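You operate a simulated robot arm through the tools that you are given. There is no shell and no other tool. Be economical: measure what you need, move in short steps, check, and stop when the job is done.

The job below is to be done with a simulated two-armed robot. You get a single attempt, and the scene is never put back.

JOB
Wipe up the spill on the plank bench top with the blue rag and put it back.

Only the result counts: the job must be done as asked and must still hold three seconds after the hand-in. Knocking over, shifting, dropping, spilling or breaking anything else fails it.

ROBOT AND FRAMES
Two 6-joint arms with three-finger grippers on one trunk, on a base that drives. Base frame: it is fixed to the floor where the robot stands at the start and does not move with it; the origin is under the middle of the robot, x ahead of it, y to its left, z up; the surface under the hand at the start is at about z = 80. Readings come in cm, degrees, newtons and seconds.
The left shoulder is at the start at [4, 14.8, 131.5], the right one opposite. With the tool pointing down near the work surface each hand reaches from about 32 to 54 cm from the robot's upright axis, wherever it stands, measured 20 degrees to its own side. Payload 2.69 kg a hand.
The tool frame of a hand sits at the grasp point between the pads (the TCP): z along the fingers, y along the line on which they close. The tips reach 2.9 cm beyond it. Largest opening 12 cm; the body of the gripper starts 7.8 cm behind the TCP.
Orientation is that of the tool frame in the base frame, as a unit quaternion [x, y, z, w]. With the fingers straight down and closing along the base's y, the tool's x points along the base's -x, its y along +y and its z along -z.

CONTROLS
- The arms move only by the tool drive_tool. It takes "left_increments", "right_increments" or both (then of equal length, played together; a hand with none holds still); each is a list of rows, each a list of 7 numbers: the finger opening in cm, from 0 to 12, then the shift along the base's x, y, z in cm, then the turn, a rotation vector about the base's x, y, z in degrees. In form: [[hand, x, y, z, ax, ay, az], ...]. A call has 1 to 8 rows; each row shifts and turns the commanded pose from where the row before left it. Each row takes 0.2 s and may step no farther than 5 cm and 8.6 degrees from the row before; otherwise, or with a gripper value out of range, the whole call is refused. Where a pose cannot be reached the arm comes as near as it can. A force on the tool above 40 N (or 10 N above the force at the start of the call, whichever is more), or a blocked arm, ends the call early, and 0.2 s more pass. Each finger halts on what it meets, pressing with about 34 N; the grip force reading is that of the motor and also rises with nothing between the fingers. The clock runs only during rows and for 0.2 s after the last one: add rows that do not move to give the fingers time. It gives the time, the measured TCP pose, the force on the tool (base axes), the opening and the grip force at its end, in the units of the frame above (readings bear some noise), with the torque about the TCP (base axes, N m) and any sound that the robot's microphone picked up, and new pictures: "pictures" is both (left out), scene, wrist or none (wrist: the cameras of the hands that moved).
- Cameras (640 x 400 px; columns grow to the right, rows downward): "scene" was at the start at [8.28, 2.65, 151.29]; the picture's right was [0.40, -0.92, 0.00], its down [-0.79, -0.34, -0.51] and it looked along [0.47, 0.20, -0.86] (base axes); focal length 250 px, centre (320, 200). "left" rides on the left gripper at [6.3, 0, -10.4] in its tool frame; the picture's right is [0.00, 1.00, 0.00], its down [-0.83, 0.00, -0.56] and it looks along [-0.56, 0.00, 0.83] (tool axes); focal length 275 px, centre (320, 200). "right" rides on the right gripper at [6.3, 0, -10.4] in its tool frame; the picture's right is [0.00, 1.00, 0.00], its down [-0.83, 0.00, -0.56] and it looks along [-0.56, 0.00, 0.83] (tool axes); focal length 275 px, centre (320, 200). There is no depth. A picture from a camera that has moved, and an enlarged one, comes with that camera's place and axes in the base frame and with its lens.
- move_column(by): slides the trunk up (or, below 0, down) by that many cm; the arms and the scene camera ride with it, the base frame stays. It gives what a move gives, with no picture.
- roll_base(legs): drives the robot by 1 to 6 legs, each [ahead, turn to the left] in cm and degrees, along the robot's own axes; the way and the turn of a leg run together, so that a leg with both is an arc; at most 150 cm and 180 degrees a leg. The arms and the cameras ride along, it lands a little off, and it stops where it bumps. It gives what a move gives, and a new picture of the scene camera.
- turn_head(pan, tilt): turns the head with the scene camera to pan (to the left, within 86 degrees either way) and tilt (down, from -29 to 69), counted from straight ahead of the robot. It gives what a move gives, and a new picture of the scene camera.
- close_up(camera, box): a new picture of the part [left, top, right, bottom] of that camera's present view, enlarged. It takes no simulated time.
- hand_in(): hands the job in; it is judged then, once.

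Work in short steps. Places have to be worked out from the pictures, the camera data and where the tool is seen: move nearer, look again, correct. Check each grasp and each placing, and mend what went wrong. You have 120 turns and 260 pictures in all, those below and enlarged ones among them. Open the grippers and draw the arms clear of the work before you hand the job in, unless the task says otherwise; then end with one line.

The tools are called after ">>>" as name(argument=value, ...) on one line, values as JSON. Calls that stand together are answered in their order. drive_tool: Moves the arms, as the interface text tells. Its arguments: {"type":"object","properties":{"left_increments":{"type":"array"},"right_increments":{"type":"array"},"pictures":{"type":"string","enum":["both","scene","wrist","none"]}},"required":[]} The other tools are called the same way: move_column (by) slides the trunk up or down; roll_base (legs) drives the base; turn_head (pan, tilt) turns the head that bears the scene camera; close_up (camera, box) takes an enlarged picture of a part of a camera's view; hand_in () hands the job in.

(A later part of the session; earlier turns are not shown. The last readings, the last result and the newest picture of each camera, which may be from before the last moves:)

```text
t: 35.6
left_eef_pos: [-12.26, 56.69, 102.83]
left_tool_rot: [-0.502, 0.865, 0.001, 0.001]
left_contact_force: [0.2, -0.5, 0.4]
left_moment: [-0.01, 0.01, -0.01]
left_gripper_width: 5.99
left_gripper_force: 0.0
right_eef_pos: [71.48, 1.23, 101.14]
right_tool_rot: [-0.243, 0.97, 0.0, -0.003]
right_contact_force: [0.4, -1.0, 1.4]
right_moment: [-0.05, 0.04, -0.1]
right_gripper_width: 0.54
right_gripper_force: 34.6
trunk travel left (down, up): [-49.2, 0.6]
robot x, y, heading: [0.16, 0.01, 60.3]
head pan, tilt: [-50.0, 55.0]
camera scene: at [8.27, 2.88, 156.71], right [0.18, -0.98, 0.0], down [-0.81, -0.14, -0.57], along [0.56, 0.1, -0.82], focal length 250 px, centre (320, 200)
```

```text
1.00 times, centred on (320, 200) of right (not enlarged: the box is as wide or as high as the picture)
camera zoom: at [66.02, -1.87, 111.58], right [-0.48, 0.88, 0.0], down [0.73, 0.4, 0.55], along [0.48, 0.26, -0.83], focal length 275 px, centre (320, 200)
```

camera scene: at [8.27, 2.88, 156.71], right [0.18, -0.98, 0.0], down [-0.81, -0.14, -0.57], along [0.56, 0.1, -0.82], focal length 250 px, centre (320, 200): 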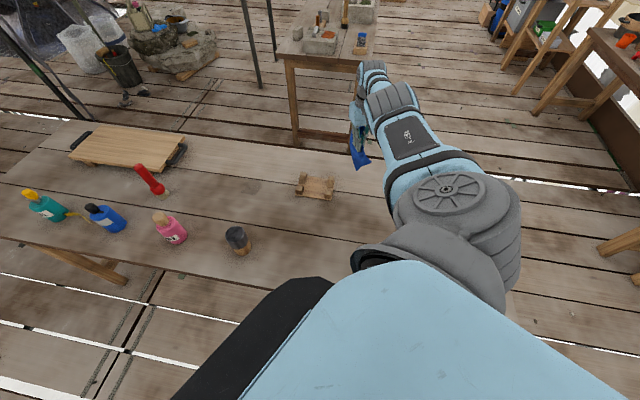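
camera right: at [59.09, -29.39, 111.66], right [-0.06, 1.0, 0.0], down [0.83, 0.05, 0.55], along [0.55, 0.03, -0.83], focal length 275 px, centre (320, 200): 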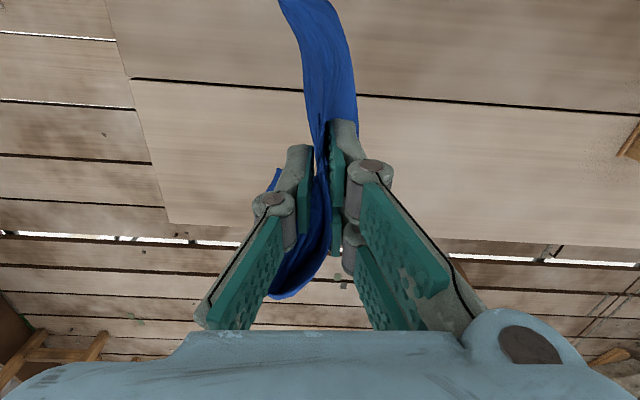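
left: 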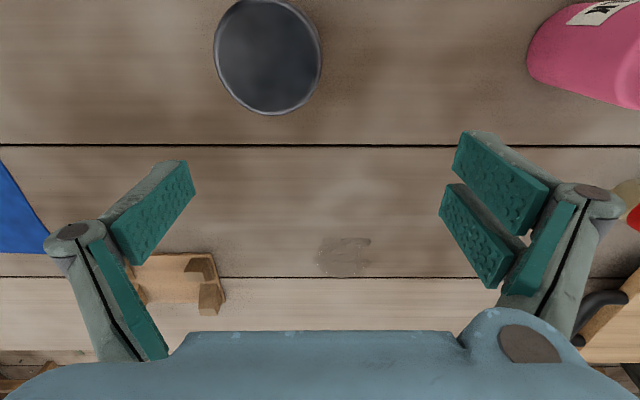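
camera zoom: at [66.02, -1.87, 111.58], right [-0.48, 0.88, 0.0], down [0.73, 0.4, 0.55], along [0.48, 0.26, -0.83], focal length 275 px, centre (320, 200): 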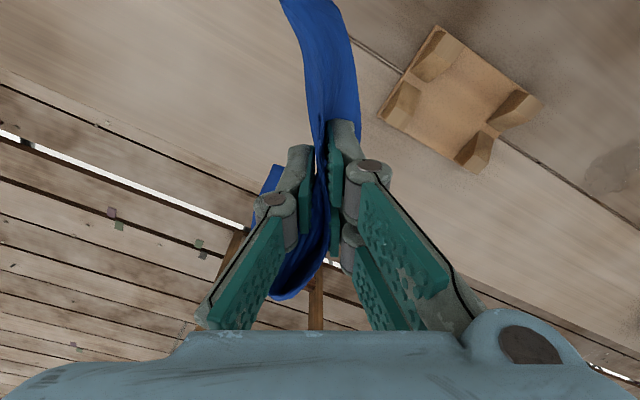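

The rag is still held firmly. I'll turn another 26° and go ahead 8 cm.

>>> roll_base(legs=[[0, 13], [0, 13], [8, 0]])

>>> close_up(camera="right", box=[0, 0, 640, 400])

```text
t: 38.3
left_eef_pos: [-35.5, 52.41, 103.41]
left_tool_rot: [-0.684, 0.73, 0.006, 0.006]
left_contact_force: [-2.1, 0.0, -0.4]
left_moment: [0.03, -0.1, 0.01]
left_gripper_width: 5.98
left_gripper_force: 0.0
right_eef_pos: [64.59, 39.25, 101.49]
right_tool_rot: [-0.455, 0.891, 0.005, 0.001]
right_contact_force: [0.1, -1.7, -0.8]
right_moment: [0.18, 0.05, -0.03]
right_gripper_width: 0.61
right_gripper_force: 36.6
trunk travel left (down, up): [-49.2, 0.6]
robot x, y, heading: [0.56, 8.0, 86.1]
head pan, tilt: [-50.0, 55.0]
camera scene: at [6.55, 12.59, 156.77], right [0.59, -0.81, -0.01], down [-0.66, -0.48, -0.58], along [0.46, 0.35, -0.82], focal length 250 px, centre (320, 200)
```

scene: 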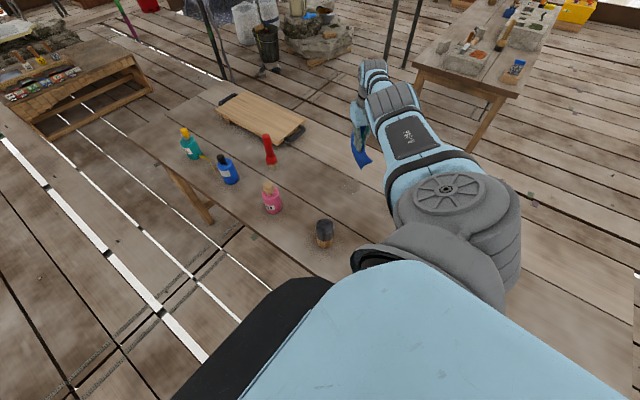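

```text
1.00 times, centred on (320, 200) of right (not enlarged: the box is as wide or as high as the picture)
camera zoom: at [60.8, 33.83, 111.98], right [-0.81, 0.58, 0.01], down [0.49, 0.67, 0.56], along [0.32, 0.46, -0.83], focal length 275 px, centre (320, 200)
```

zoom: 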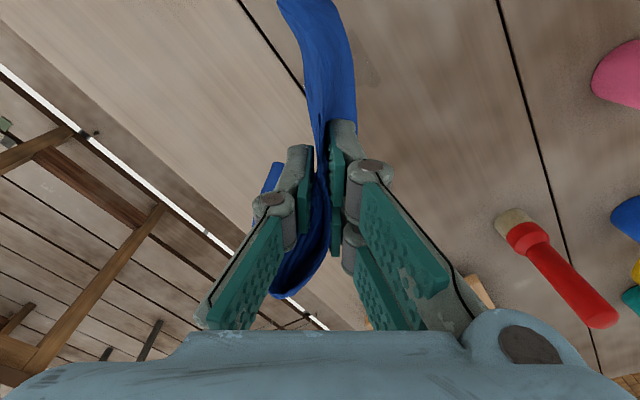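

The hand is right above the spill at about (64.6,39.2), with the rag still held. I'll lower the arm in slow steps with the trunk where it is.

>>> drive_tool(right_increments=[[0, -0.2, 0, -2, 0, 0, 0], [0, -0.3, 0, -2, 0, 0, 0], [0, -0.3, 0, -2, 0, 0, 0], [0, -0.3, 0, -2, 0, 0, 0], [0, -0.3, 0, -2, 0, 0, 0], [0, -0.3, 0, -1.5, 0, 0, 0]], pictures="wrist")

```text
t: 39.7
left_eef_pos: [-35.45, 53.17, 102.94]
left_tool_rot: [-0.684, 0.73, 0.002, 0.003]
left_contact_force: [-0.2, -0.1, 0.3]
left_moment: [-0.01, 0.0, 0.0]
left_gripper_width: 5.99
left_gripper_force: 0.0
right_eef_pos: [60.01, 39.5, 90.83]
right_tool_rot: [-0.455, 0.89, 0.001, -0.001]
right_contact_force: [0.1, 0.8, -0.1]
right_moment: [-0.1, -0.11, -0.06]
right_gripper_width: 0.46
right_gripper_force: 30.9
right hand out of reach, approached as far as the arm can: row 1, 3, 4, 5, 6
trunk travel left (down, up): [-49.2, 0.6]
robot x, y, heading: [0.78, 8.3, 86.2]
head pan, tilt: [-50.0, 55.0]
camera right: at [56.35, 34.27, 101.32], right [-0.81, 0.58, 0.0], down [0.49, 0.68, 0.55], along [0.32, 0.45, -0.83], focal length 275 px, centre (320, 200)
```

right: 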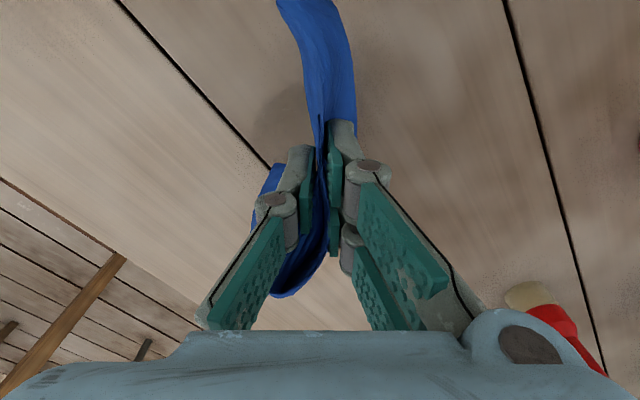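

This far out the arm needs a lower trunk, so I'll lower it 6 cm, putting the tips near z 82. Then I'll reach out and down.

>>> move_column(by=-6)

>>> drive_tool(right_increments=[[0, 1, 0, 0, 0, 0, 0], [0, 1, 0, 0, 0, 0, 0], [0, 0.5, 0, 0, 0, 0, 0]], pictures="wrist")

```text
t: 40.7
left_eef_pos: [-35.5, 53.33, 96.99]
left_tool_rot: [-0.683, 0.73, 0.001, 0.001]
left_contact_force: [0.0, -0.1, -0.6]
left_moment: [-0.03, 0.0, 0.02]
left_gripper_width: 6.0
left_gripper_force: 0.1
right_eef_pos: [60.1, 39.57, 84.81]
right_tool_rot: [-0.455, 0.89, 0.001, -0.001]
right_contact_force: [-1.1, 1.1, -0.6]
right_moment: [0.09, 0.09, -0.03]
right_gripper_width: 0.61
right_gripper_force: 34.3
trunk travel left (down, up): [-43.2, 6.6]
robot x, y, heading: [0.57, 8.15, 86.1]
head pan, tilt: [-50.0, 55.0]
```

```text
t: 41.5
left_eef_pos: [-35.5, 53.37, 96.92]
left_tool_rot: [-0.683, 0.73, 0.002, 0.001]
left_contact_force: [0.1, -0.3, 0.7]
left_moment: [0.0, 0.02, 0.0]
left_gripper_width: 6.01
left_gripper_force: 0.0
right_eef_pos: [60.1, 39.46, 84.87]
right_tool_rot: [-0.455, 0.891, 0.001, -0.001]
right_contact_force: [-2.8, 0.8, 3.9]
right_moment: [0.02, -0.14, -0.1]
right_gripper_width: 0.45
right_gripper_force: 32.0
right hand out of reach, approached as far as the arm can: row 1, 2, 3
trunk travel left (down, up): [-43.2, 6.6]
robot x, y, heading: [0.7, 7.89, 85.8]
head pan, tilt: [-50.0, 55.0]
camera right: at [56.36, 34.38, 95.39], right [-0.81, 0.58, 0.0], down [0.49, 0.68, 0.55], along [0.32, 0.45, -0.83], focal length 275 px, centre (320, 200)
```

right: 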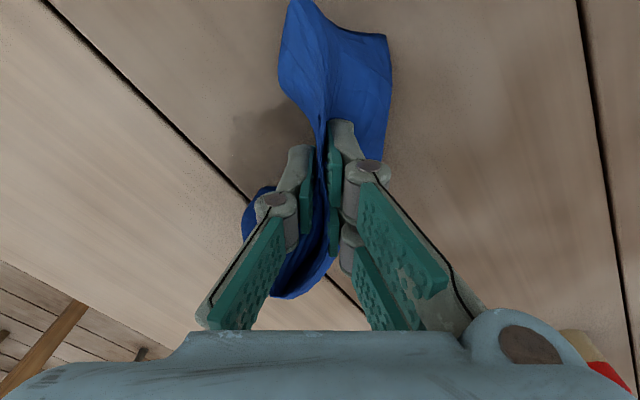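

At the outer limit again, so I'll move the hand up and out to about (66,39.5,97). Then I'll lower the trunk by the same amount.

>>> drive_tool(right_increments=[[0, 0.3, 0, 1.5, 0, 0, 0], [0, 0.5, 0, 1.5, 0, 0, 0], [0, 0.5, 0, 1.5, 0, 0, 0], [0, 0.5, 0, 1.5, 0, 0, 0], [0, 0.5, 0, 1.5, 0, 0, 0], [0, 0.5, 0, 1.5, 0, 0, 0], [0, 0.5, 0, 1.5, 0, 0, 0], [0, 0.3, 0, 1.0, 0, 0, 0]], pictures="none")

>>> move_column(by=-9)

>>> close_up(camera="right", box=[0, 0, 640, 400])

>>> close_up(camera="scene", box=[0, 0, 640, 400])

```text
t: 43.3
left_eef_pos: [-35.39, 53.26, 96.92]
left_tool_rot: [-0.683, 0.73, 0.002, 0.002]
left_contact_force: [-0.1, 0.0, 0.3]
left_moment: [0.0, -0.02, -0.01]
left_gripper_width: 6.01
left_gripper_force: 0.0
right_eef_pos: [64.58, 40.02, 96.28]
right_tool_rot: [-0.455, 0.891, -0.001, -0.003]
right_contact_force: [2.0, -1.3, 0.3]
right_moment: [-0.04, -0.02, -0.01]
right_gripper_width: 0.52
right_gripper_force: 34.8
right hand out of reach, approached as far as the arm can: row 2, 4
trunk travel left (down, up): [-43.2, 6.6]
robot x, y, heading: [0.87, 8.18, 86.2]
head pan, tilt: [-50.0, 55.0]
```

```text
t: 44.6
left_eef_pos: [-35.36, 53.31, 87.82]
left_tool_rot: [-0.683, 0.73, 0.001, 0.001]
left_contact_force: [0.2, -1.1, -0.5]
left_moment: [0.01, 0.02, -0.02]
left_gripper_width: 6.0
left_gripper_force: 0.1
right_eef_pos: [64.31, 39.99, 87.08]
right_tool_rot: [-0.455, 0.891, 0.0, -0.003]
right_contact_force: [-2.0, 0.2, 1.3]
right_moment: [0.06, -0.12, -0.01]
right_gripper_width: 0.45
right_gripper_force: 32.2
trunk travel left (down, up): [-34.2, 15.6]
robot x, y, heading: [0.4, 8.25, 86.1]
head pan, tilt: [-50.0, 55.0]
```

```text
1.00 times, centred on (320, 200) of right (not enlarged: the box is as wide or as high as the picture)
camera zoom: at [60.72, 34.95, 97.44], right [-0.81, 0.58, 0.0], down [0.49, 0.68, 0.55], along [0.32, 0.45, -0.83], focal length 275 px, centre (320, 200)
```

zoom: 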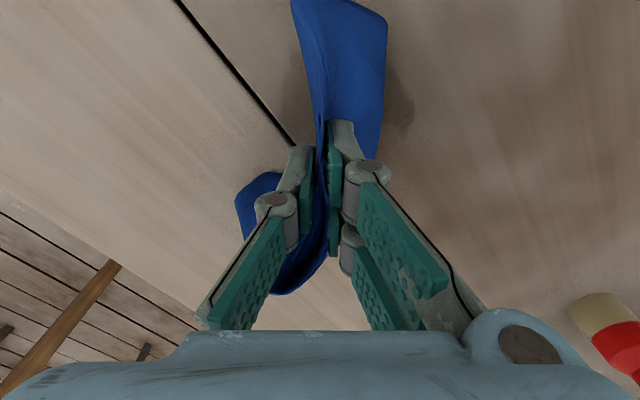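

```text
1.00 times, centred on (320, 200) of scene (not enlarged: the box is as wide or as high as the picture)
camera zoom: at [6.53, 14.17, 141.66], right [0.59, -0.81, 0.0], down [-0.66, -0.48, -0.57], along [0.46, 0.34, -0.82], focal length 250 px, centre (320, 200)
```

zoom: 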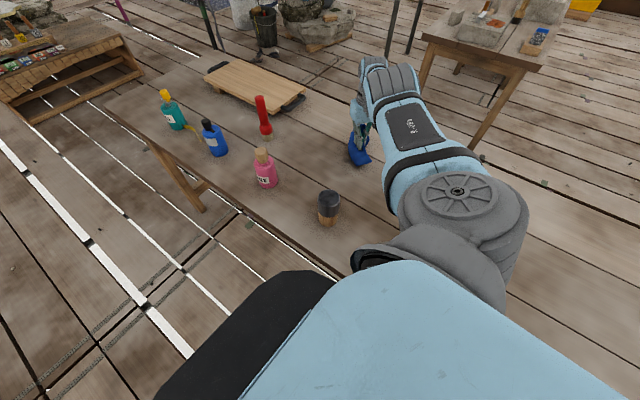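

The spill shows on both sides of the rag. I'll lower until it touches and begin wiping with short strokes.

>>> drive_tool(right_increments=[[0, 0, 0, -1.5, 0, 0, 0], [0, 0, 0, -1.5, 0, 0, 0], [0, 0, 0, -0.6, 0, 0, 0], [0, -1, -1, 0, 0, 0, 0], [0, -1, -1, 0, 0, 0, 0], [0, -1, -1, 0, 0, 0, 0]], pictures="wrist")

```text
t: 46.0
left_eef_pos: [-35.81, 53.28, 87.87]
left_tool_rot: [-0.683, 0.73, 0.0, 0.003]
left_contact_force: [0.4, -0.5, 0.6]
left_moment: [0.05, -0.03, -0.01]
left_gripper_width: 5.95
left_gripper_force: 0.2
right_eef_pos: [63.0, 39.32, 82.87]
right_tool_rot: [-0.455, 0.891, -0.001, -0.001]
right_contact_force: [5.0, 3.7, 19.4]
right_moment: [0.21, 0.63, 0.01]
right_gripper_width: 0.61
right_gripper_force: 35.3
right hand out of reach, approached as far as the arm can: row 2, 4, 5, 6
trunk travel left (down, up): [-34.2, 15.6]
robot x, y, heading: [0.67, 7.64, 86.2]
head pan, tilt: [-50.0, 55.0]
camera right: at [59.35, 34.15, 93.31], right [-0.81, 0.58, 0.0], down [0.49, 0.68, 0.55], along [0.32, 0.45, -0.83], focal length 275 px, centre (320, 200)
```

right: 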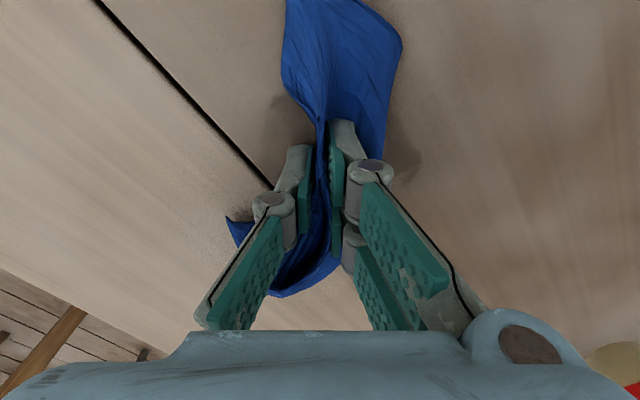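

It is in contact at 19 N but blocked inward by the arm's inner limit. I'll stroke outward and sideways first to see the usable range.

>>> drive_tool(right_increments=[[0, 2.5, 2.5, 0, 0, 0, 0], [0, 1.0, 1.0, 0, 0, 0, 0], [0, -1.2, 1.6, 0, 0, 0, 0], [0, -1.2, 1.6, 0, 0, 0, 0], [0, 1.2, -1.6, 0, 0, 0, 0], [0, 1.2, -1.6, 0, 0, 0, 0], [0, 1.2, -1.6, 0, 0, 0, 0], [0, 1.2, -1.6, 0, 0, 0, 0]], pictures="wrist")

```text
t: 47.8
left_eef_pos: [-35.44, 53.29, 87.9]
left_tool_rot: [-0.684, 0.73, 0.001, 0.003]
left_contact_force: [-0.3, -0.6, 0.1]
left_moment: [0.02, 0.0, -0.02]
left_gripper_width: 6.01
left_gripper_force: 0.1
right_eef_pos: [65.24, 36.88, 82.98]
right_tool_rot: [-0.455, 0.891, 0.0, -0.002]
right_contact_force: [0.3, 1.7, 3.8]
right_moment: [0.09, 0.17, -0.01]
right_gripper_width: 0.6
right_gripper_force: 34.0
right hand out of reach, approached as far as the arm can: row 1, 2
trunk travel left (down, up): [-34.2, 15.6]
robot x, y, heading: [0.84, 8.05, 86.1]
head pan, tilt: [-50.0, 55.0]
camera right: at [61.57, 31.77, 93.38], right [-0.81, 0.58, 0.0], down [0.49, 0.68, 0.55], along [0.32, 0.45, -0.83], focal length 275 px, centre (320, 200)
```

right: 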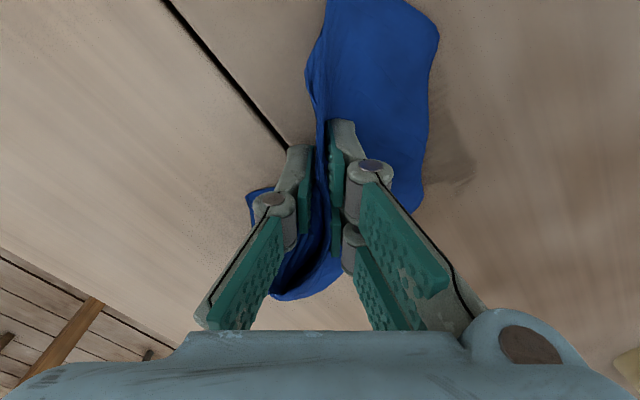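

Now the rag moves freely. Spill remains around (59,40.5) on the right, so I'll stroke back and forth along the tangential direction across it.

>>> drive_tool(right_increments=[[0, -1.3, 1.7, 0, 0, 0, 0], [0, -1.3, 1.7, 0, 0, 0, 0], [0, -1.3, 1.7, 0, 0, 0, 0], [0, -1.3, 1.7, 0, 0, 0, 0], [0, -1.3, 1.7, 0, 0, 0, 0], [0, 0, 0, 0, 0, 0, 0]], pictures="wrist")

```text
t: 49.2
left_eef_pos: [-35.49, 53.3, 87.86]
left_tool_rot: [-0.683, 0.731, 0.0, 0.003]
left_contact_force: [-0.8, 0.2, 0.8]
left_moment: [0.0, -0.03, -0.02]
left_gripper_width: 6.01
left_gripper_force: 0.1
right_eef_pos: [58.69, 45.6, 82.86]
right_tool_rot: [-0.455, 0.89, 0.001, -0.002]
right_contact_force: [-1.0, -0.6, 10.6]
right_moment: [-0.01, -0.03, 0.03]
right_gripper_width: 0.53
right_gripper_force: 35.3
trunk travel left (down, up): [-34.2, 15.6]
robot x, y, heading: [0.22, 8.07, 86.4]
head pan, tilt: [-50.0, 55.0]
camera right: at [54.96, 40.3, 93.39], right [-0.81, 0.58, 0.0], down [0.49, 0.68, 0.55], along [0.32, 0.45, -0.83], focal length 275 px, centre (320, 200)
```

right: 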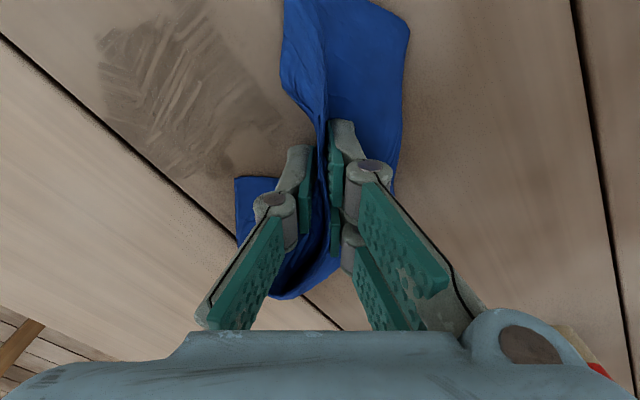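

Wiping works: streaks are cleaned within the spill (about x 58.5–64.5, y 36–44). I'll continue with strokes shifted slightly inward.

>>> drive_tool(right_increments=[[0, -1.0, -0.8, 0, 0, 0, 0], [0, 1.3, -1.7, 0, 0, 0, 0], [0, 1.3, -1.7, 0, 0, 0, 0], [0, 1.3, -1.7, 0, 0, 0, 0], [0, 1.3, -1.7, 0, 0, 0, 0], [0, 1.3, -1.7, 0, 0, 0, 0], [0, 0.8, -1.2, 0, 0, 0, 0]], pictures="none")

>>> drive_tool(right_increments=[[0, -1.0, -0.8, 0, 0, 0, 0], [0, -1.3, 1.7, 0, 0, 0, 0], [0, -1.3, 1.7, 0, 0, 0, 0], [0, -1.3, 1.7, 0, 0, 0, 0], [0, -1.3, 1.7, 0, 0, 0, 0], [0, -1.3, 1.7, 0, 0, 0, 0], [0, -1.3, 1.7, 0, 0, 0, 0]], pictures="wrist")

```text
t: 50.8
left_eef_pos: [-35.57, 53.32, 87.82]
left_tool_rot: [-0.682, 0.731, 0.001, 0.003]
left_contact_force: [-0.6, 0.8, 0.4]
left_moment: [0.0, 0.0, 0.02]
left_gripper_width: 6.01
left_gripper_force: 0.0
right_eef_pos: [65.49, 35.43, 82.82]
right_tool_rot: [-0.454, 0.891, -0.002, -0.001]
right_contact_force: [0.3, 2.6, 23.5]
right_moment: [0.31, -0.64, 0.0]
right_gripper_width: 0.45
right_gripper_force: 32.0
right hand out of reach, approached as far as the arm can: row 1
trunk travel left (down, up): [-34.2, 15.6]
robot x, y, heading: [0.66, 7.84, 85.9]
head pan, tilt: [-50.0, 55.0]
```

```text
t: 51.2
left_eef_pos: [-35.71, 53.27, 87.73]
left_tool_rot: [-0.683, 0.731, 0.0, 0.004]
left_contact_force: [0.1, 0.3, 1.1]
left_moment: [-0.04, -0.04, -0.01]
left_gripper_width: 5.98
left_gripper_force: 0.1
right_eef_pos: [65.59, 35.46, 82.87]
right_tool_rot: [-0.452, 0.892, -0.001, 0.003]
right_contact_force: [-3.0, -0.9, 21.1]
right_moment: [0.19, 0.53, -0.02]
right_gripper_width: 0.56
right_gripper_force: 32.9
right hand out of reach, approached as far as the arm can: row 1
trunk travel left (down, up): [-34.2, 15.6]
robot x, y, heading: [0.26, 7.67, 85.9]
head pan, tilt: [-50.0, 55.0]
stopped in row 2 (right hand): the force on the tool passed its limit at 52 N (the readings are from after the stop); the commanded pose is now the measured one
camera right: at [61.76, 30.27, 93.19], right [-0.81, 0.59, 0.0], down [0.48, 0.67, 0.56], along [0.33, 0.45, -0.83], focal length 275 px, centre (320, 200)
```

right: 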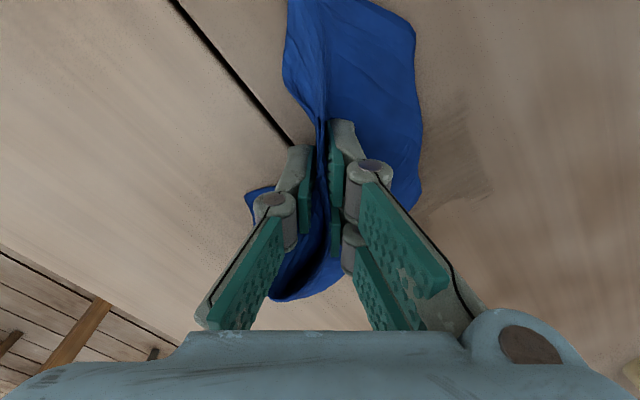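

The inner limit is pushing the hand into the table. I'll raise the trunk 4 cm for inward room, lower the hand back by that much, and check.

>>> move_column(by=4)

>>> drive_tool(right_increments=[[0, -1.5, 0, -1, 0, 0, 0], [0, -1.5, 0, -1, 0, 0, 0], [0, -1.0, 0, -1, 0, 0, 0], [0, 0, 0, -0.6, 0, 0, 0]], pictures="none")

```text
t: 52.1
left_eef_pos: [-35.48, 53.51, 91.86]
left_tool_rot: [-0.684, 0.73, 0.001, 0.001]
left_contact_force: [-1.1, -0.1, 0.8]
left_moment: [0.01, 0.01, -0.02]
left_gripper_width: 6.01
left_gripper_force: 0.1
right_eef_pos: [65.72, 35.6, 86.43]
right_tool_rot: [-0.453, 0.891, -0.002, 0.0]
right_contact_force: [1.2, -0.2, -0.4]
right_moment: [-0.02, 0.0, 0.03]
right_gripper_width: 0.52
right_gripper_force: 36.5
trunk travel left (down, up): [-38.2, 11.6]
robot x, y, heading: [0.65, 7.91, 86.3]
head pan, tilt: [-50.0, 55.0]
```

```text
t: 53.0
left_eef_pos: [-35.69, 53.24, 91.93]
left_tool_rot: [-0.683, 0.731, 0.0, 0.004]
left_contact_force: [0.1, -0.3, 0.7]
left_moment: [-0.01, 0.02, 0.0]
left_gripper_width: 6.0
left_gripper_force: 0.0
right_eef_pos: [63.6, 36.5, 83.05]
right_tool_rot: [-0.452, 0.892, -0.001, 0.009]
right_contact_force: [-5.4, -6.8, 29.2]
right_moment: [-0.34, 0.17, 0.02]
right_gripper_width: 0.54
right_gripper_force: 34.1
right hand out of reach, approached as far as the arm can: row 1, 2, 3
trunk travel left (down, up): [-38.2, 11.6]
robot x, y, heading: [0.52, 8.0, 85.9]
head pan, tilt: [-50.0, 55.0]
stopped in row 4 (right hand): the force on the tool passed its limit at 47 N (the readings are from after the stop); the commanded pose is now the measured one
```

Still at the inner limit, so I'll raise the trunk 4 cm more and come down inward again to a lighter contact height.

>>> move_column(by=4)

>>> drive_tool(right_increments=[[0, 0, 0, -1, 0, 0, 0], [0, -1, 0, -1, 0, 0, 0], [0, -1, 0, -1, 0, 0, 0], [0, 0, 0, -0.6, 0, 0, 0]], pictures="wrist")

```text
t: 53.9
left_eef_pos: [-35.43, 53.37, 95.98]
left_tool_rot: [-0.683, 0.731, 0.0, 0.002]
left_contact_force: [0.2, -0.2, 0.3]
left_moment: [0.01, -0.05, -0.04]
left_gripper_width: 6.02
left_gripper_force: 0.0
right_eef_pos: [63.79, 36.66, 86.69]
right_tool_rot: [-0.452, 0.892, -0.002, 0.005]
right_contact_force: [1.5, 0.3, -1.0]
right_moment: [-0.02, 0.03, -0.03]
right_gripper_width: 0.56
right_gripper_force: 36.0
trunk travel left (down, up): [-42.2, 7.6]
robot x, y, heading: [0.06, 7.46, 85.7]
head pan, tilt: [-50.0, 55.0]
```

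```text
t: 54.9
left_eef_pos: [-35.52, 53.34, 95.88]
left_tool_rot: [-0.683, 0.73, 0.002, 0.002]
left_contact_force: [-0.3, -0.1, 0.0]
left_moment: [0.0, -0.05, 0.0]
left_gripper_width: 6.01
left_gripper_force: 0.0
right_eef_pos: [61.3, 36.81, 83.01]
right_tool_rot: [-0.452, 0.892, 0.0, 0.007]
right_contact_force: [5.7, 2.1, 13.3]
right_moment: [-0.14, -0.03, 0.02]
right_gripper_width: 0.56
right_gripper_force: 36.4
right hand out of reach, approached as far as the arm can: row 1, 2
trunk travel left (down, up): [-42.2, 7.6]
robot x, y, heading: [0.4, 7.88, 85.8]
head pan, tilt: [-50.0, 55.0]
camera right: at [57.48, 31.56, 93.35], right [-0.81, 0.59, -0.01], down [0.48, 0.67, 0.57], along [0.34, 0.45, -0.82], focal length 275 px, centre (320, 200)
```

right: 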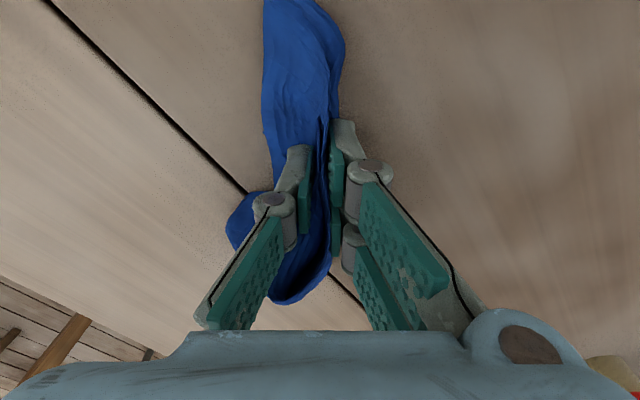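

Good contact at (61.3,36.8). I'll stroke tangentially to about (55.5,44) and back.

>>> drive_tool(right_increments=[[0, -1.2, 1.6, 0, 0, 0, 0], [0, -1.2, 1.6, 0, 0, 0, 0], [0, -1.2, 1.6, 0, 0, 0, 0], [0, -1.2, 1.6, 0, 0, 0, 0], [0, 0.9, 0.6, 0, 0, 0, 0], [0, 1.2, -1.6, 0, 0, 0, 0], [0, 1.2, -1.6, 0, 0, 0, 0], [0, 1.2, -1.6, 0, 0, 0, 0]], pictures="none")

>>> drive_tool(right_increments=[[0, 1.2, -1.6, 0, 0, 0, 0], [0, 0.5, 0.5, 2, 0, 0, 0], [0, 1, 0, 3, 0, 0, 0], [0, 1, 0, 3, 0, 0, 0], [0, 1, 0, 2, 0, 0, 0], [0, 0, 0, 0, 0, 0, 0]], pictures="wrist")

```text
t: 56.7
left_eef_pos: [-35.52, 53.36, 95.82]
left_tool_rot: [-0.682, 0.731, 0.001, 0.003]
left_contact_force: [0.5, -1.1, -0.4]
left_moment: [0.0, -0.01, 0.01]
left_gripper_width: 6.0
left_gripper_force: 0.0
right_eef_pos: [60.24, 38.32, 82.99]
right_tool_rot: [-0.452, 0.892, -0.001, 0.006]
right_contact_force: [0.0, 2.6, 13.5]
right_moment: [-0.04, -0.23, 0.01]
right_gripper_width: 0.57
right_gripper_force: 34.2
right hand out of reach, approached as far as the arm can: row 5
trunk travel left (down, up): [-42.2, 7.6]
robot x, y, heading: [0.54, 7.9, 85.8]
head pan, tilt: [-50.0, 55.0]
```

```text
t: 58.1
left_eef_pos: [-35.29, 53.38, 95.94]
left_tool_rot: [-0.683, 0.731, 0.001, 0.002]
left_contact_force: [-0.1, 0.1, 0.5]
left_moment: [-0.01, -0.03, -0.01]
left_gripper_width: 6.02
left_gripper_force: 0.0
right_eef_pos: [65.62, 37.66, 92.6]
right_tool_rot: [-0.451, 0.892, -0.001, 0.005]
right_contact_force: [1.2, -0.1, -1.0]
right_moment: [0.0, 0.05, 0.0]
right_gripper_width: 0.54
right_gripper_force: 36.3
right hand out of reach, approached as far as the arm can: row 2, 3
trunk travel left (down, up): [-42.2, 7.6]
robot x, y, heading: [0.16, 7.94, 85.7]
head pan, tilt: [-50.0, 55.0]
camera right: at [61.75, 32.46, 102.92], right [-0.81, 0.59, -0.01], down [0.48, 0.67, 0.56], along [0.33, 0.45, -0.83], focal length 275 px, centre (320, 200)
```

right: 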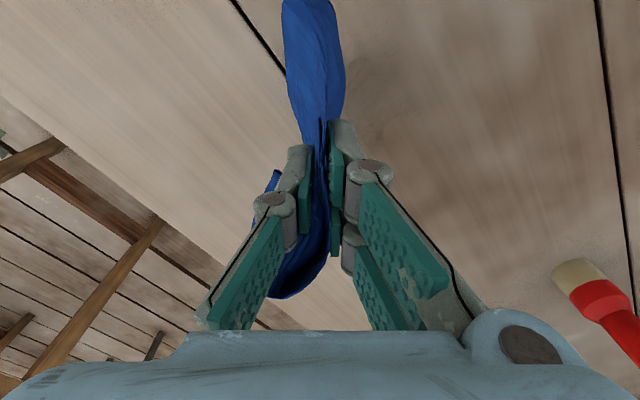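

I'll enlarge the area to see what is left of the spill.

>>> close_up(camera="right", box=[220, 0, 500, 175])

>>> close_up(camera="scene", box=[270, 60, 430, 180])

```text
2.29 times, centred on (360, 88) of right
camera zoom: at [61.75, 32.46, 102.92], right [-0.81, 0.59, -0.01], down [0.48, 0.67, 0.56], along [0.33, 0.45, -0.83], focal length 629 px, centre (229, 457)
```

zoom: 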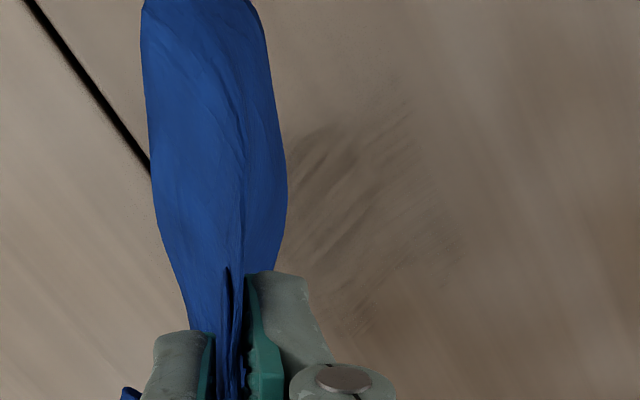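

```text
3.33 times, centred on (350, 120) of scene
camera zoom: at [6.55, 14.18, 149.76], right [0.59, -0.81, 0.0], down [-0.66, -0.48, -0.57], along [0.46, 0.34, -0.82], focal length 832 px, centre (220, 467)
```

zoom: 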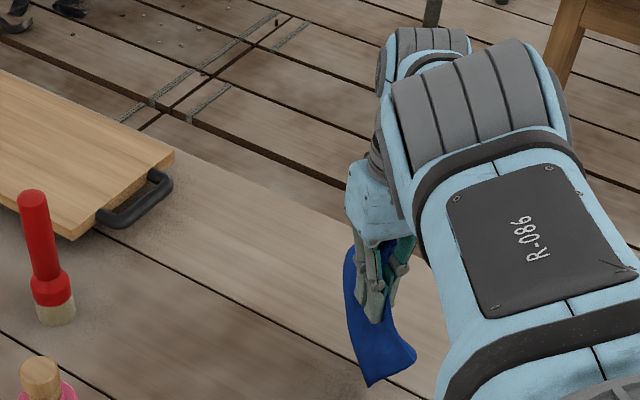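

Faint streaks remain around x 59–63, y 36–42. I'll lower the trunk 4 cm for that radius and make more passes there.

>>> move_column(by=-4)

>>> drive_tool(right_increments=[[0, -0.5, -0.5, -2, 0, 0, 0], [0, -0.5, -0.5, -2, 0, 0, 0], [0, -0.2, -0.4, -1, 0, 0, 0], [0, 0, 0, -0.7, 0, 0, 0]], pictures="none")

```text
t: 58.9
left_eef_pos: [-35.29, 53.46, 91.86]
left_tool_rot: [-0.683, 0.731, 0.001, 0.001]
left_contact_force: [-0.3, 0.7, -0.5]
left_moment: [0.03, -0.01, -0.03]
left_gripper_width: 5.99
left_gripper_force: 0.0
right_eef_pos: [65.65, 37.71, 88.44]
right_tool_rot: [-0.452, 0.892, -0.002, 0.004]
right_contact_force: [-1.5, 0.4, 0.7]
right_moment: [0.0, -0.11, 0.01]
right_gripper_width: 0.42
right_gripper_force: 32.1
trunk travel left (down, up): [-38.2, 11.6]
robot x, y, heading: [0.68, 7.89, 85.8]
head pan, tilt: [-50.0, 55.0]
```

```text
t: 59.9
left_eef_pos: [-35.49, 53.45, 91.89]
left_tool_rot: [-0.682, 0.731, 0.002, 0.002]
left_contact_force: [0.4, -0.4, -0.4]
left_moment: [0.01, 0.0, -0.01]
left_gripper_width: 6.0
left_gripper_force: 0.0
right_eef_pos: [64.32, 36.25, 83.03]
right_tool_rot: [-0.454, 0.891, 0.0, 0.007]
right_contact_force: [4.8, 1.9, 14.9]
right_moment: [0.07, -0.32, 0.04]
right_gripper_width: 0.48
right_gripper_force: 35.1
trunk travel left (down, up): [-38.2, 11.6]
robot x, y, heading: [0.47, 8.0, 85.8]
head pan, tilt: [-50.0, 55.0]
```

Contact is good. I'll stroke along (-1.3,+1.7) and back, with a small inward offset.

>>> drive_tool(right_increments=[[0, -1.3, 1.7, 0, 0, 0, 0], [0, -1.3, 1.7, 0, 0, 0, 0], [0, -1.3, 1.7, 0, 0, 0, 0], [0, -1.3, 1.7, 0, 0, 0, 0], [0, -0.5, -0.3, 0, 0, 0, 0], [0, 1.3, -1.7, 0, 0, 0, 0], [0, 1.3, -1.7, 0, 0, 0, 0], [0, 1.3, -1.7, 0, 0, 0, 0]], pictures="none")

>>> drive_tool(right_increments=[[0, 1.3, -1.7, 0, 0, 0, 0], [0, -0.6, -0.4, 0, 0, 0, 0], [0, -1.3, 1.7, 0, 0, 0, 0], [0, -1.3, 1.7, 0, 0, 0, 0], [0, -1.3, 1.7, 0, 0, 0, 0], [0, -1.3, 1.7, 0, 0, 0, 0], [0, -1.3, 1.7, 0, 0, 0, 0]], pictures="wrist")

```text
t: 61.7
left_eef_pos: [-35.55, 53.34, 91.82]
left_tool_rot: [-0.683, 0.731, 0.001, 0.003]
left_contact_force: [-0.4, -0.4, 0.7]
left_moment: [-0.02, -0.01, -0.02]
left_gripper_width: 5.99
left_gripper_force: 0.1
right_eef_pos: [62.44, 37.6, 82.88]
right_tool_rot: [-0.451, 0.892, -0.002, 0.006]
right_contact_force: [-3.0, 3.2, 14.1]
right_moment: [-0.04, -0.06, 0.04]
right_gripper_width: 0.46
right_gripper_force: 31.5
trunk travel left (down, up): [-38.2, 11.6]
robot x, y, heading: [0.61, 8.08, 85.9]
head pan, tilt: [-50.0, 55.0]
```

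```text
t: 63.3
left_eef_pos: [-35.47, 53.33, 91.79]
left_tool_rot: [-0.682, 0.731, 0.002, 0.003]
left_contact_force: [0.4, 0.9, 0.3]
left_moment: [-0.01, -0.01, 0.01]
left_gripper_width: 6.02
left_gripper_force: 0.1
right_eef_pos: [56.71, 43.99, 83.04]
right_tool_rot: [-0.452, 0.892, 0.0, 0.005]
right_contact_force: [1.5, -2.8, 10.6]
right_moment: [-0.08, -0.13, 0.0]
right_gripper_width: 0.58
right_gripper_force: 35.6
trunk travel left (down, up): [-38.2, 11.6]
robot x, y, heading: [0.44, 8.29, 86.0]
head pan, tilt: [-50.0, 55.0]
camera right: at [52.79, 38.82, 93.33], right [-0.81, 0.59, -0.01], down [0.48, 0.67, 0.56], along [0.34, 0.45, -0.83], focal length 275 px, centre (320, 200)
```

right: 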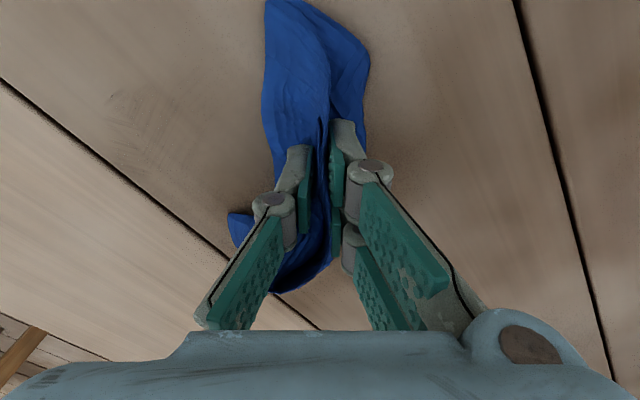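

>>> close_up(camera="right", box=[60, 0, 300, 220])

```text
1.82 times, centred on (180, 110) of right
camera zoom: at [52.79, 38.82, 93.33], right [-0.81, 0.59, -0.01], down [0.48, 0.67, 0.56], along [0.34, 0.45, -0.83], focal length 500 px, centre (574, 364)
```

zoom: 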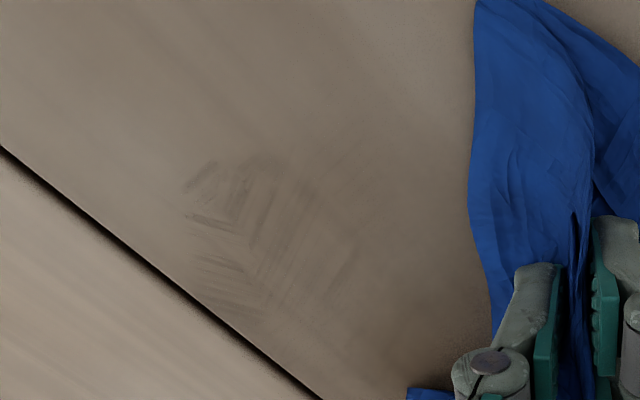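

Only faint traces remain, around x 61–65, y 35.5–39.5. I'll make more passes there with outward offsets.

>>> drive_tool(right_increments=[[0, 1.4, -1.6, 0, 0, 0, 0], [0, 1.4, -1.6, 0, 0, 0, 0], [0, 1.4, -1.6, 0, 0, 0, 0], [0, 1.4, -1.6, 0, 0, 0, 0], [0, 1.4, -1.6, 0, 0, 0, 0], [0, 1.2, -1.4, 0, 0, 0, 0], [0, 0.5, 0.4, 0, 0, 0, 0], [0, -1.4, 1.6, 0, 0, 0, 0]], pictures="none")

>>> drive_tool(right_increments=[[0, -1.4, 1.6, 0, 0, 0, 0], [0, -1.4, 1.6, 0, 0, 0, 0], [0, -1.4, 1.6, 0, 0, 0, 0], [0, 0.6, 0.4, 0, 0, 0, 0], [0, 1.4, -1.6, 0, 0, 0, 0], [0, 1.4, -1.6, 0, 0, 0, 0], [0, 1.4, -1.6, 0, 0, 0, 0], [0, 1.4, -1.6, 0, 0, 0, 0]], pictures="none")

>>> drive_tool(right_increments=[[0, 0.5, 0.4, 0, 0, 0, 0], [0, -1.4, 1.6, 0, 0, 0, 0], [0, -1.4, 1.6, 0, 0, 0, 0], [0, -1.4, 1.6, 0, 0, 0, 0], [0, -1.4, 1.6, 0, 0, 0, 0], [0, -1.4, 1.6, 0, 0, 0, 0], [0, -1.4, 1.6, 0, 0, 0, 0]], pictures="wrist")

```text
t: 65.1
left_eef_pos: [-35.42, 53.36, 91.9]
left_tool_rot: [-0.683, 0.731, 0.002, 0.004]
left_contact_force: [-0.7, -0.1, -0.3]
left_moment: [-0.01, -0.02, 0.0]
left_gripper_width: 5.99
left_gripper_force: 0.0
right_eef_pos: [63.68, 35.99, 82.99]
right_tool_rot: [-0.452, 0.892, -0.001, 0.006]
right_contact_force: [3.0, -3.6, 13.9]
right_moment: [0.02, -0.01, 0.01]
right_gripper_width: 0.57
right_gripper_force: 33.8
right hand out of reach, approached as far as the arm can: row 7
trunk travel left (down, up): [-38.2, 11.6]
robot x, y, heading: [0.79, 7.86, 85.9]
head pan, tilt: [-50.0, 55.0]
```

```text
t: 66.9
left_eef_pos: [-35.55, 53.31, 91.84]
left_tool_rot: [-0.682, 0.731, 0.0, 0.003]
left_contact_force: [-0.1, -0.2, -0.1]
left_moment: [-0.05, 0.01, 0.03]
left_gripper_width: 6.02
left_gripper_force: 0.1
right_eef_pos: [64.72, 34.97, 82.93]
right_tool_rot: [-0.451, 0.892, -0.001, 0.007]
right_contact_force: [-0.1, 5.1, 17.6]
right_moment: [0.01, -0.06, 0.01]
right_gripper_width: 0.6
right_gripper_force: 35.6
right hand out of reach, approached as far as the arm can: row 7, 8
trunk travel left (down, up): [-38.2, 11.6]
robot x, y, heading: [0.87, 8.06, 85.9]
head pan, tilt: [-50.0, 55.0]
```

```text
t: 68.5
left_eef_pos: [-35.41, 53.29, 91.97]
left_tool_rot: [-0.683, 0.73, 0.001, 0.003]
left_contact_force: [0.9, -0.1, -0.8]
left_moment: [0.0, 0.0, 0.0]
left_gripper_width: 6.0
left_gripper_force: 0.0
right_eef_pos: [56.16, 44.49, 83.08]
right_tool_rot: [-0.451, 0.893, 0.0, 0.006]
right_contact_force: [2.7, -2.9, 19.4]
right_moment: [-0.08, -0.05, 0.01]
right_gripper_width: 0.54
right_gripper_force: 32.6
right hand out of reach, approached as far as the arm can: row 1
trunk travel left (down, up): [-38.2, 11.6]
robot x, y, heading: [0.52, 8.12, 85.8]
head pan, tilt: [-50.0, 55.0]
camera right: at [52.37, 39.19, 93.3], right [-0.81, 0.59, -0.01], down [0.48, 0.67, 0.56], along [0.34, 0.45, -0.83], focal length 275 px, centre (320, 200)
```

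right: 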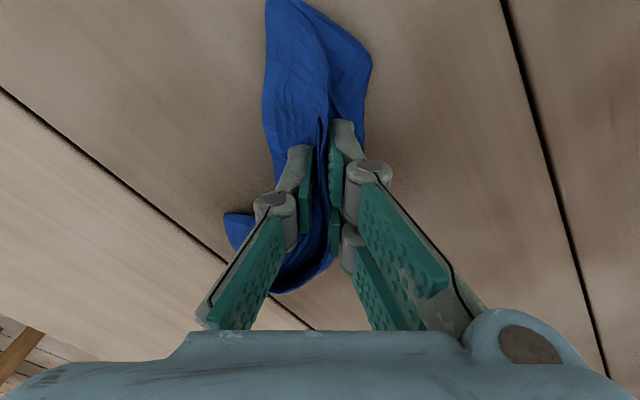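

>>> close_up(camera="right", box=[60, 0, 300, 220])

```text
1.82 times, centred on (180, 110) of right
camera zoom: at [52.37, 39.19, 93.3], right [-0.81, 0.59, -0.01], down [0.48, 0.67, 0.56], along [0.34, 0.45, -0.83], focal length 500 px, centre (574, 364)
```

zoom: 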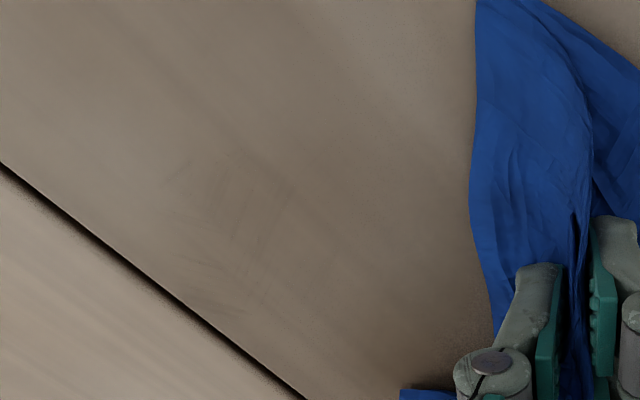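

Almost clean, with only very faint traces near (62–64, 36–39). I'll run one more set of passes, then lift and inspect.

>>> drive_tool(right_increments=[[0, 1.6, -1.4, 0, 0, 0, 0], [0, 1.6, -1.4, 0, 0, 0, 0], [0, 1.5, -1.5, 0, 0, 0, 0], [0, 1.4, -1.6, 0, 0, 0, 0], [0, 1.4, -1.6, 0, 0, 0, 0], [0, 1.2, -1.4, 0, 0, 0, 0], [0, -1.3, 1.7, 0, 0, 0, 0], [0, -1.3, 1.7, 0, 0, 0, 0]], pictures="none")

>>> drive_tool(right_increments=[[0, 0.4, 0.4, 0, 0, 0, 0], [0, 1.3, -1.7, 0, 0, 0, 0], [0, 1.3, -1.7, 0, 0, 0, 0], [0, -1.3, 1.7, 0, 0, 0, 0], [0, -1.3, 1.7, 0, 0, 0, 0], [0, -1.3, 1.7, 0, 0, 0, 0], [0, -1.3, 1.7, 0, 0, 0, 0], [0, -1.3, 1.7, 0, 0, 0, 0]], pictures="wrist")

>>> close_up(camera="right", box=[60, 0, 300, 220])

```text
t: 70.3
left_eef_pos: [-35.66, 53.31, 91.61]
left_tool_rot: [-0.682, 0.731, 0.001, 0.003]
left_contact_force: [0.4, 0.5, 1.0]
left_moment: [-0.02, -0.04, -0.02]
left_gripper_width: 5.98
left_gripper_force: 0.1
right_eef_pos: [61.99, 39.08, 82.93]
right_tool_rot: [-0.452, 0.892, -0.002, 0.006]
right_contact_force: [3.0, -5.1, 17.0]
right_moment: [-0.21, -0.12, 0.05]
right_gripper_width: 0.51
right_gripper_force: 33.4
right hand out of reach, approached as far as the arm can: row 5
trunk travel left (down, up): [-38.2, 11.6]
robot x, y, heading: [0.85, 8.2, 86.1]
head pan, tilt: [-50.0, 55.0]
```

```text
t: 72.1
left_eef_pos: [-35.45, 53.36, 91.75]
left_tool_rot: [-0.683, 0.731, 0.001, 0.003]
left_contact_force: [0.4, -0.4, 0.8]
left_moment: [-0.01, 0.01, 0.02]
left_gripper_width: 6.01
left_gripper_force: 0.0
right_eef_pos: [58.19, 44.13, 82.82]
right_tool_rot: [-0.451, 0.892, -0.001, 0.006]
right_contact_force: [1.8, -2.6, 15.8]
right_moment: [-0.19, -0.16, 0.02]
right_gripper_width: 0.44
right_gripper_force: 32.0
right hand out of reach, approached as far as the arm can: row 1
trunk travel left (down, up): [-38.2, 11.6]
robot x, y, heading: [0.78, 7.67, 86.2]
head pan, tilt: [-50.0, 55.0]
camera right: at [54.25, 38.86, 93.31], right [-0.81, 0.59, -0.01], down [0.48, 0.67, 0.56], along [0.34, 0.45, -0.83], focal length 275 px, centre (320, 200)
```

right: 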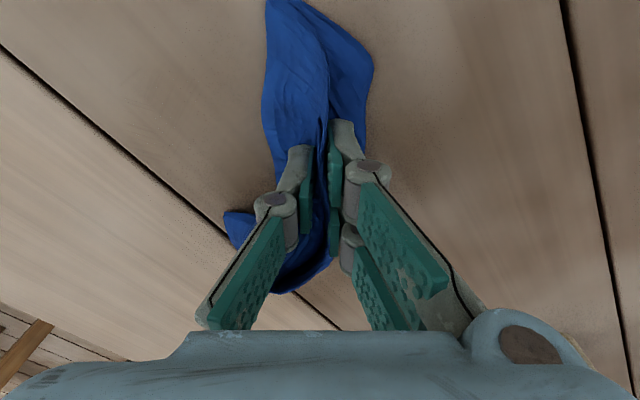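

```text
1.82 times, centred on (180, 110) of right
camera zoom: at [54.25, 38.86, 93.31], right [-0.81, 0.59, -0.01], down [0.48, 0.67, 0.56], along [0.34, 0.45, -0.83], focal length 500 px, centre (574, 364)
```

zoom: 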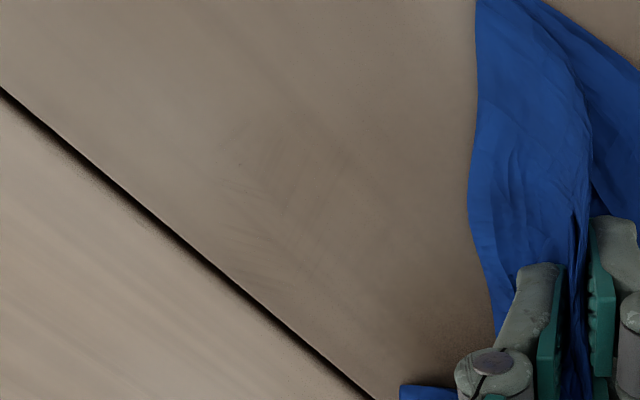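

A last faint patch remains near (63.3–64.6, 36.7–38.6), slightly farther out than my strokes. I'll lower the trunk 3 cm to press there.

>>> drive_tool(right_increments=[[0, 1.5, -1.0, 1.5, 0, 0, 0], [0, 2.0, -1.5, 1.5, 0, 0, 0], [0, 2.0, -1.5, 0.5, 0, 0, 0], [0, 2.0, -1.5, 0, 0, 0, 0]], pictures="none")

>>> move_column(by=-3)

```text
t: 73.1
left_eef_pos: [-35.17, 53.39, 91.93]
left_tool_rot: [-0.683, 0.731, 0.002, 0.001]
left_contact_force: [0.2, 0.9, 0.2]
left_moment: [0.03, 0.04, 0.02]
left_gripper_width: 6.0
left_gripper_force: 0.1
right_eef_pos: [64.0, 38.37, 86.13]
right_tool_rot: [-0.453, 0.891, 0.0, 0.003]
right_contact_force: [1.6, -0.6, 0.0]
right_moment: [0.05, 0.06, 0.02]
right_gripper_width: 0.54
right_gripper_force: 35.6
right hand out of reach, approached as far as the arm can: row 3, 4
trunk travel left (down, up): [-38.2, 11.6]
robot x, y, heading: [0.39, 8.14, 86.1]
head pan, tilt: [-50.0, 55.0]
```

```text
t: 73.9
left_eef_pos: [-35.32, 53.47, 88.89]
left_tool_rot: [-0.683, 0.731, 0.001, 0.001]
left_contact_force: [-0.1, -0.1, -0.2]
left_moment: [-0.01, -0.03, 0.01]
left_gripper_width: 5.99
left_gripper_force: 0.0
right_eef_pos: [63.79, 38.51, 83.34]
right_tool_rot: [-0.451, 0.892, -0.001, 0.004]
right_contact_force: [1.1, 0.0, 2.0]
right_moment: [-0.14, -0.18, 0.0]
right_gripper_width: 0.48
right_gripper_force: 31.6
trunk travel left (down, up): [-35.2, 14.6]
robot x, y, heading: [0.16, 7.91, 85.9]
head pan, tilt: [-50.0, 55.0]
```

>>> drive_tool(right_increments=[[0, 0.4, 0, -0.4, 0, 0, 0], [0, 1.2, -1.6, 0, 0, 0, 0], [0, 1.2, -1.6, 0, 0, 0, 0], [0, -1.2, 1.6, 0, 0, 0, 0], [0, -1.2, 1.6, 0, 0, 0, 0], [0, -1.2, 1.6, 0, 0, 0, 0], [0, -0.5, -0.4, 0, 0, 0, 0], [0, 1.2, -1.6, 0, 0, 0, 0]], pictures="none")

>>> drive_tool(right_increments=[[0, 1.2, -1.6, 0, 0, 0, 0], [0, 1.2, -1.6, 0, 0, 0, 0], [0, -1.2, 1.6, 0, 0, 0, 0], [0, -1.2, 1.6, 0, 0, 0, 0], [0, -1.2, 1.6, 0, 0, 0, 0], [0, -1.2, 1.6, 0, 0, 0, 0], [0, -1.2, 1.6, 0, 0, 0, 0]], pictures="wrist")

>>> close_up(camera="right", box=[60, 0, 300, 220])

```text
t: 75.7
left_eef_pos: [-35.46, 53.29, 88.96]
left_tool_rot: [-0.683, 0.73, 0.0, 0.003]
left_contact_force: [0.7, -0.1, 0.0]
left_moment: [0.0, 0.02, 0.02]
left_gripper_width: 6.01
left_gripper_force: 0.0
right_eef_pos: [63.05, 38.09, 82.9]
right_tool_rot: [-0.452, 0.892, 0.0, 0.005]
right_contact_force: [-0.9, 1.7, 8.0]
right_moment: [-0.02, -0.26, 0.04]
right_gripper_width: 0.43
right_gripper_force: 31.9
right hand out of reach, approached as far as the arm can: row 3
trunk travel left (down, up): [-35.2, 14.6]
robot x, y, heading: [0.5, 8.04, 86.0]
head pan, tilt: [-50.0, 55.0]
```

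```text
t: 77.3
left_eef_pos: [-35.28, 53.38, 88.8]
left_tool_rot: [-0.683, 0.731, 0.0, 0.002]
left_contact_force: [-0.9, -0.4, -0.5]
left_moment: [0.0, 0.03, 0.0]
left_gripper_width: 6.02
left_gripper_force: 0.0
right_eef_pos: [59.51, 42.86, 82.98]
right_tool_rot: [-0.453, 0.892, -0.002, 0.005]
right_contact_force: [1.8, -0.2, 6.6]
right_moment: [-0.04, -0.09, 0.03]
right_gripper_width: 0.56
right_gripper_force: 36.2
trunk travel left (down, up): [-35.2, 14.6]
robot x, y, heading: [0.44, 7.78, 86.3]
head pan, tilt: [-50.0, 55.0]
camera right: at [55.67, 37.67, 93.31], right [-0.81, 0.59, -0.01], down [0.48, 0.67, 0.56], along [0.33, 0.45, -0.83], focal length 275 px, centre (320, 200)
```

right: 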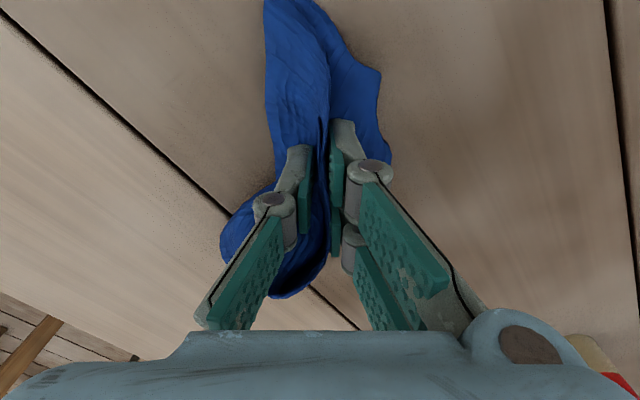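

```text
1.82 times, centred on (180, 110) of right
camera zoom: at [55.67, 37.67, 93.31], right [-0.81, 0.59, -0.01], down [0.48, 0.67, 0.56], along [0.33, 0.45, -0.83], focal length 500 px, centre (574, 364)
```

zoom: 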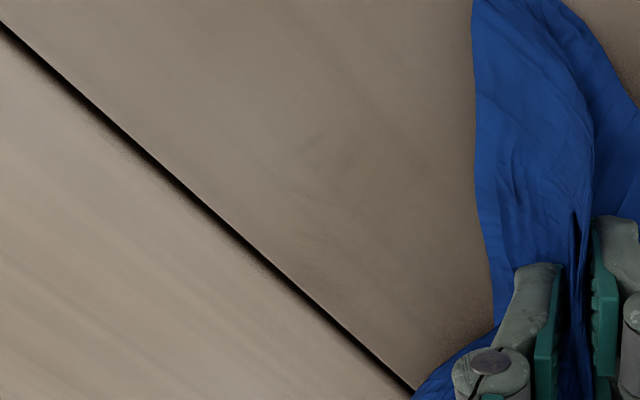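

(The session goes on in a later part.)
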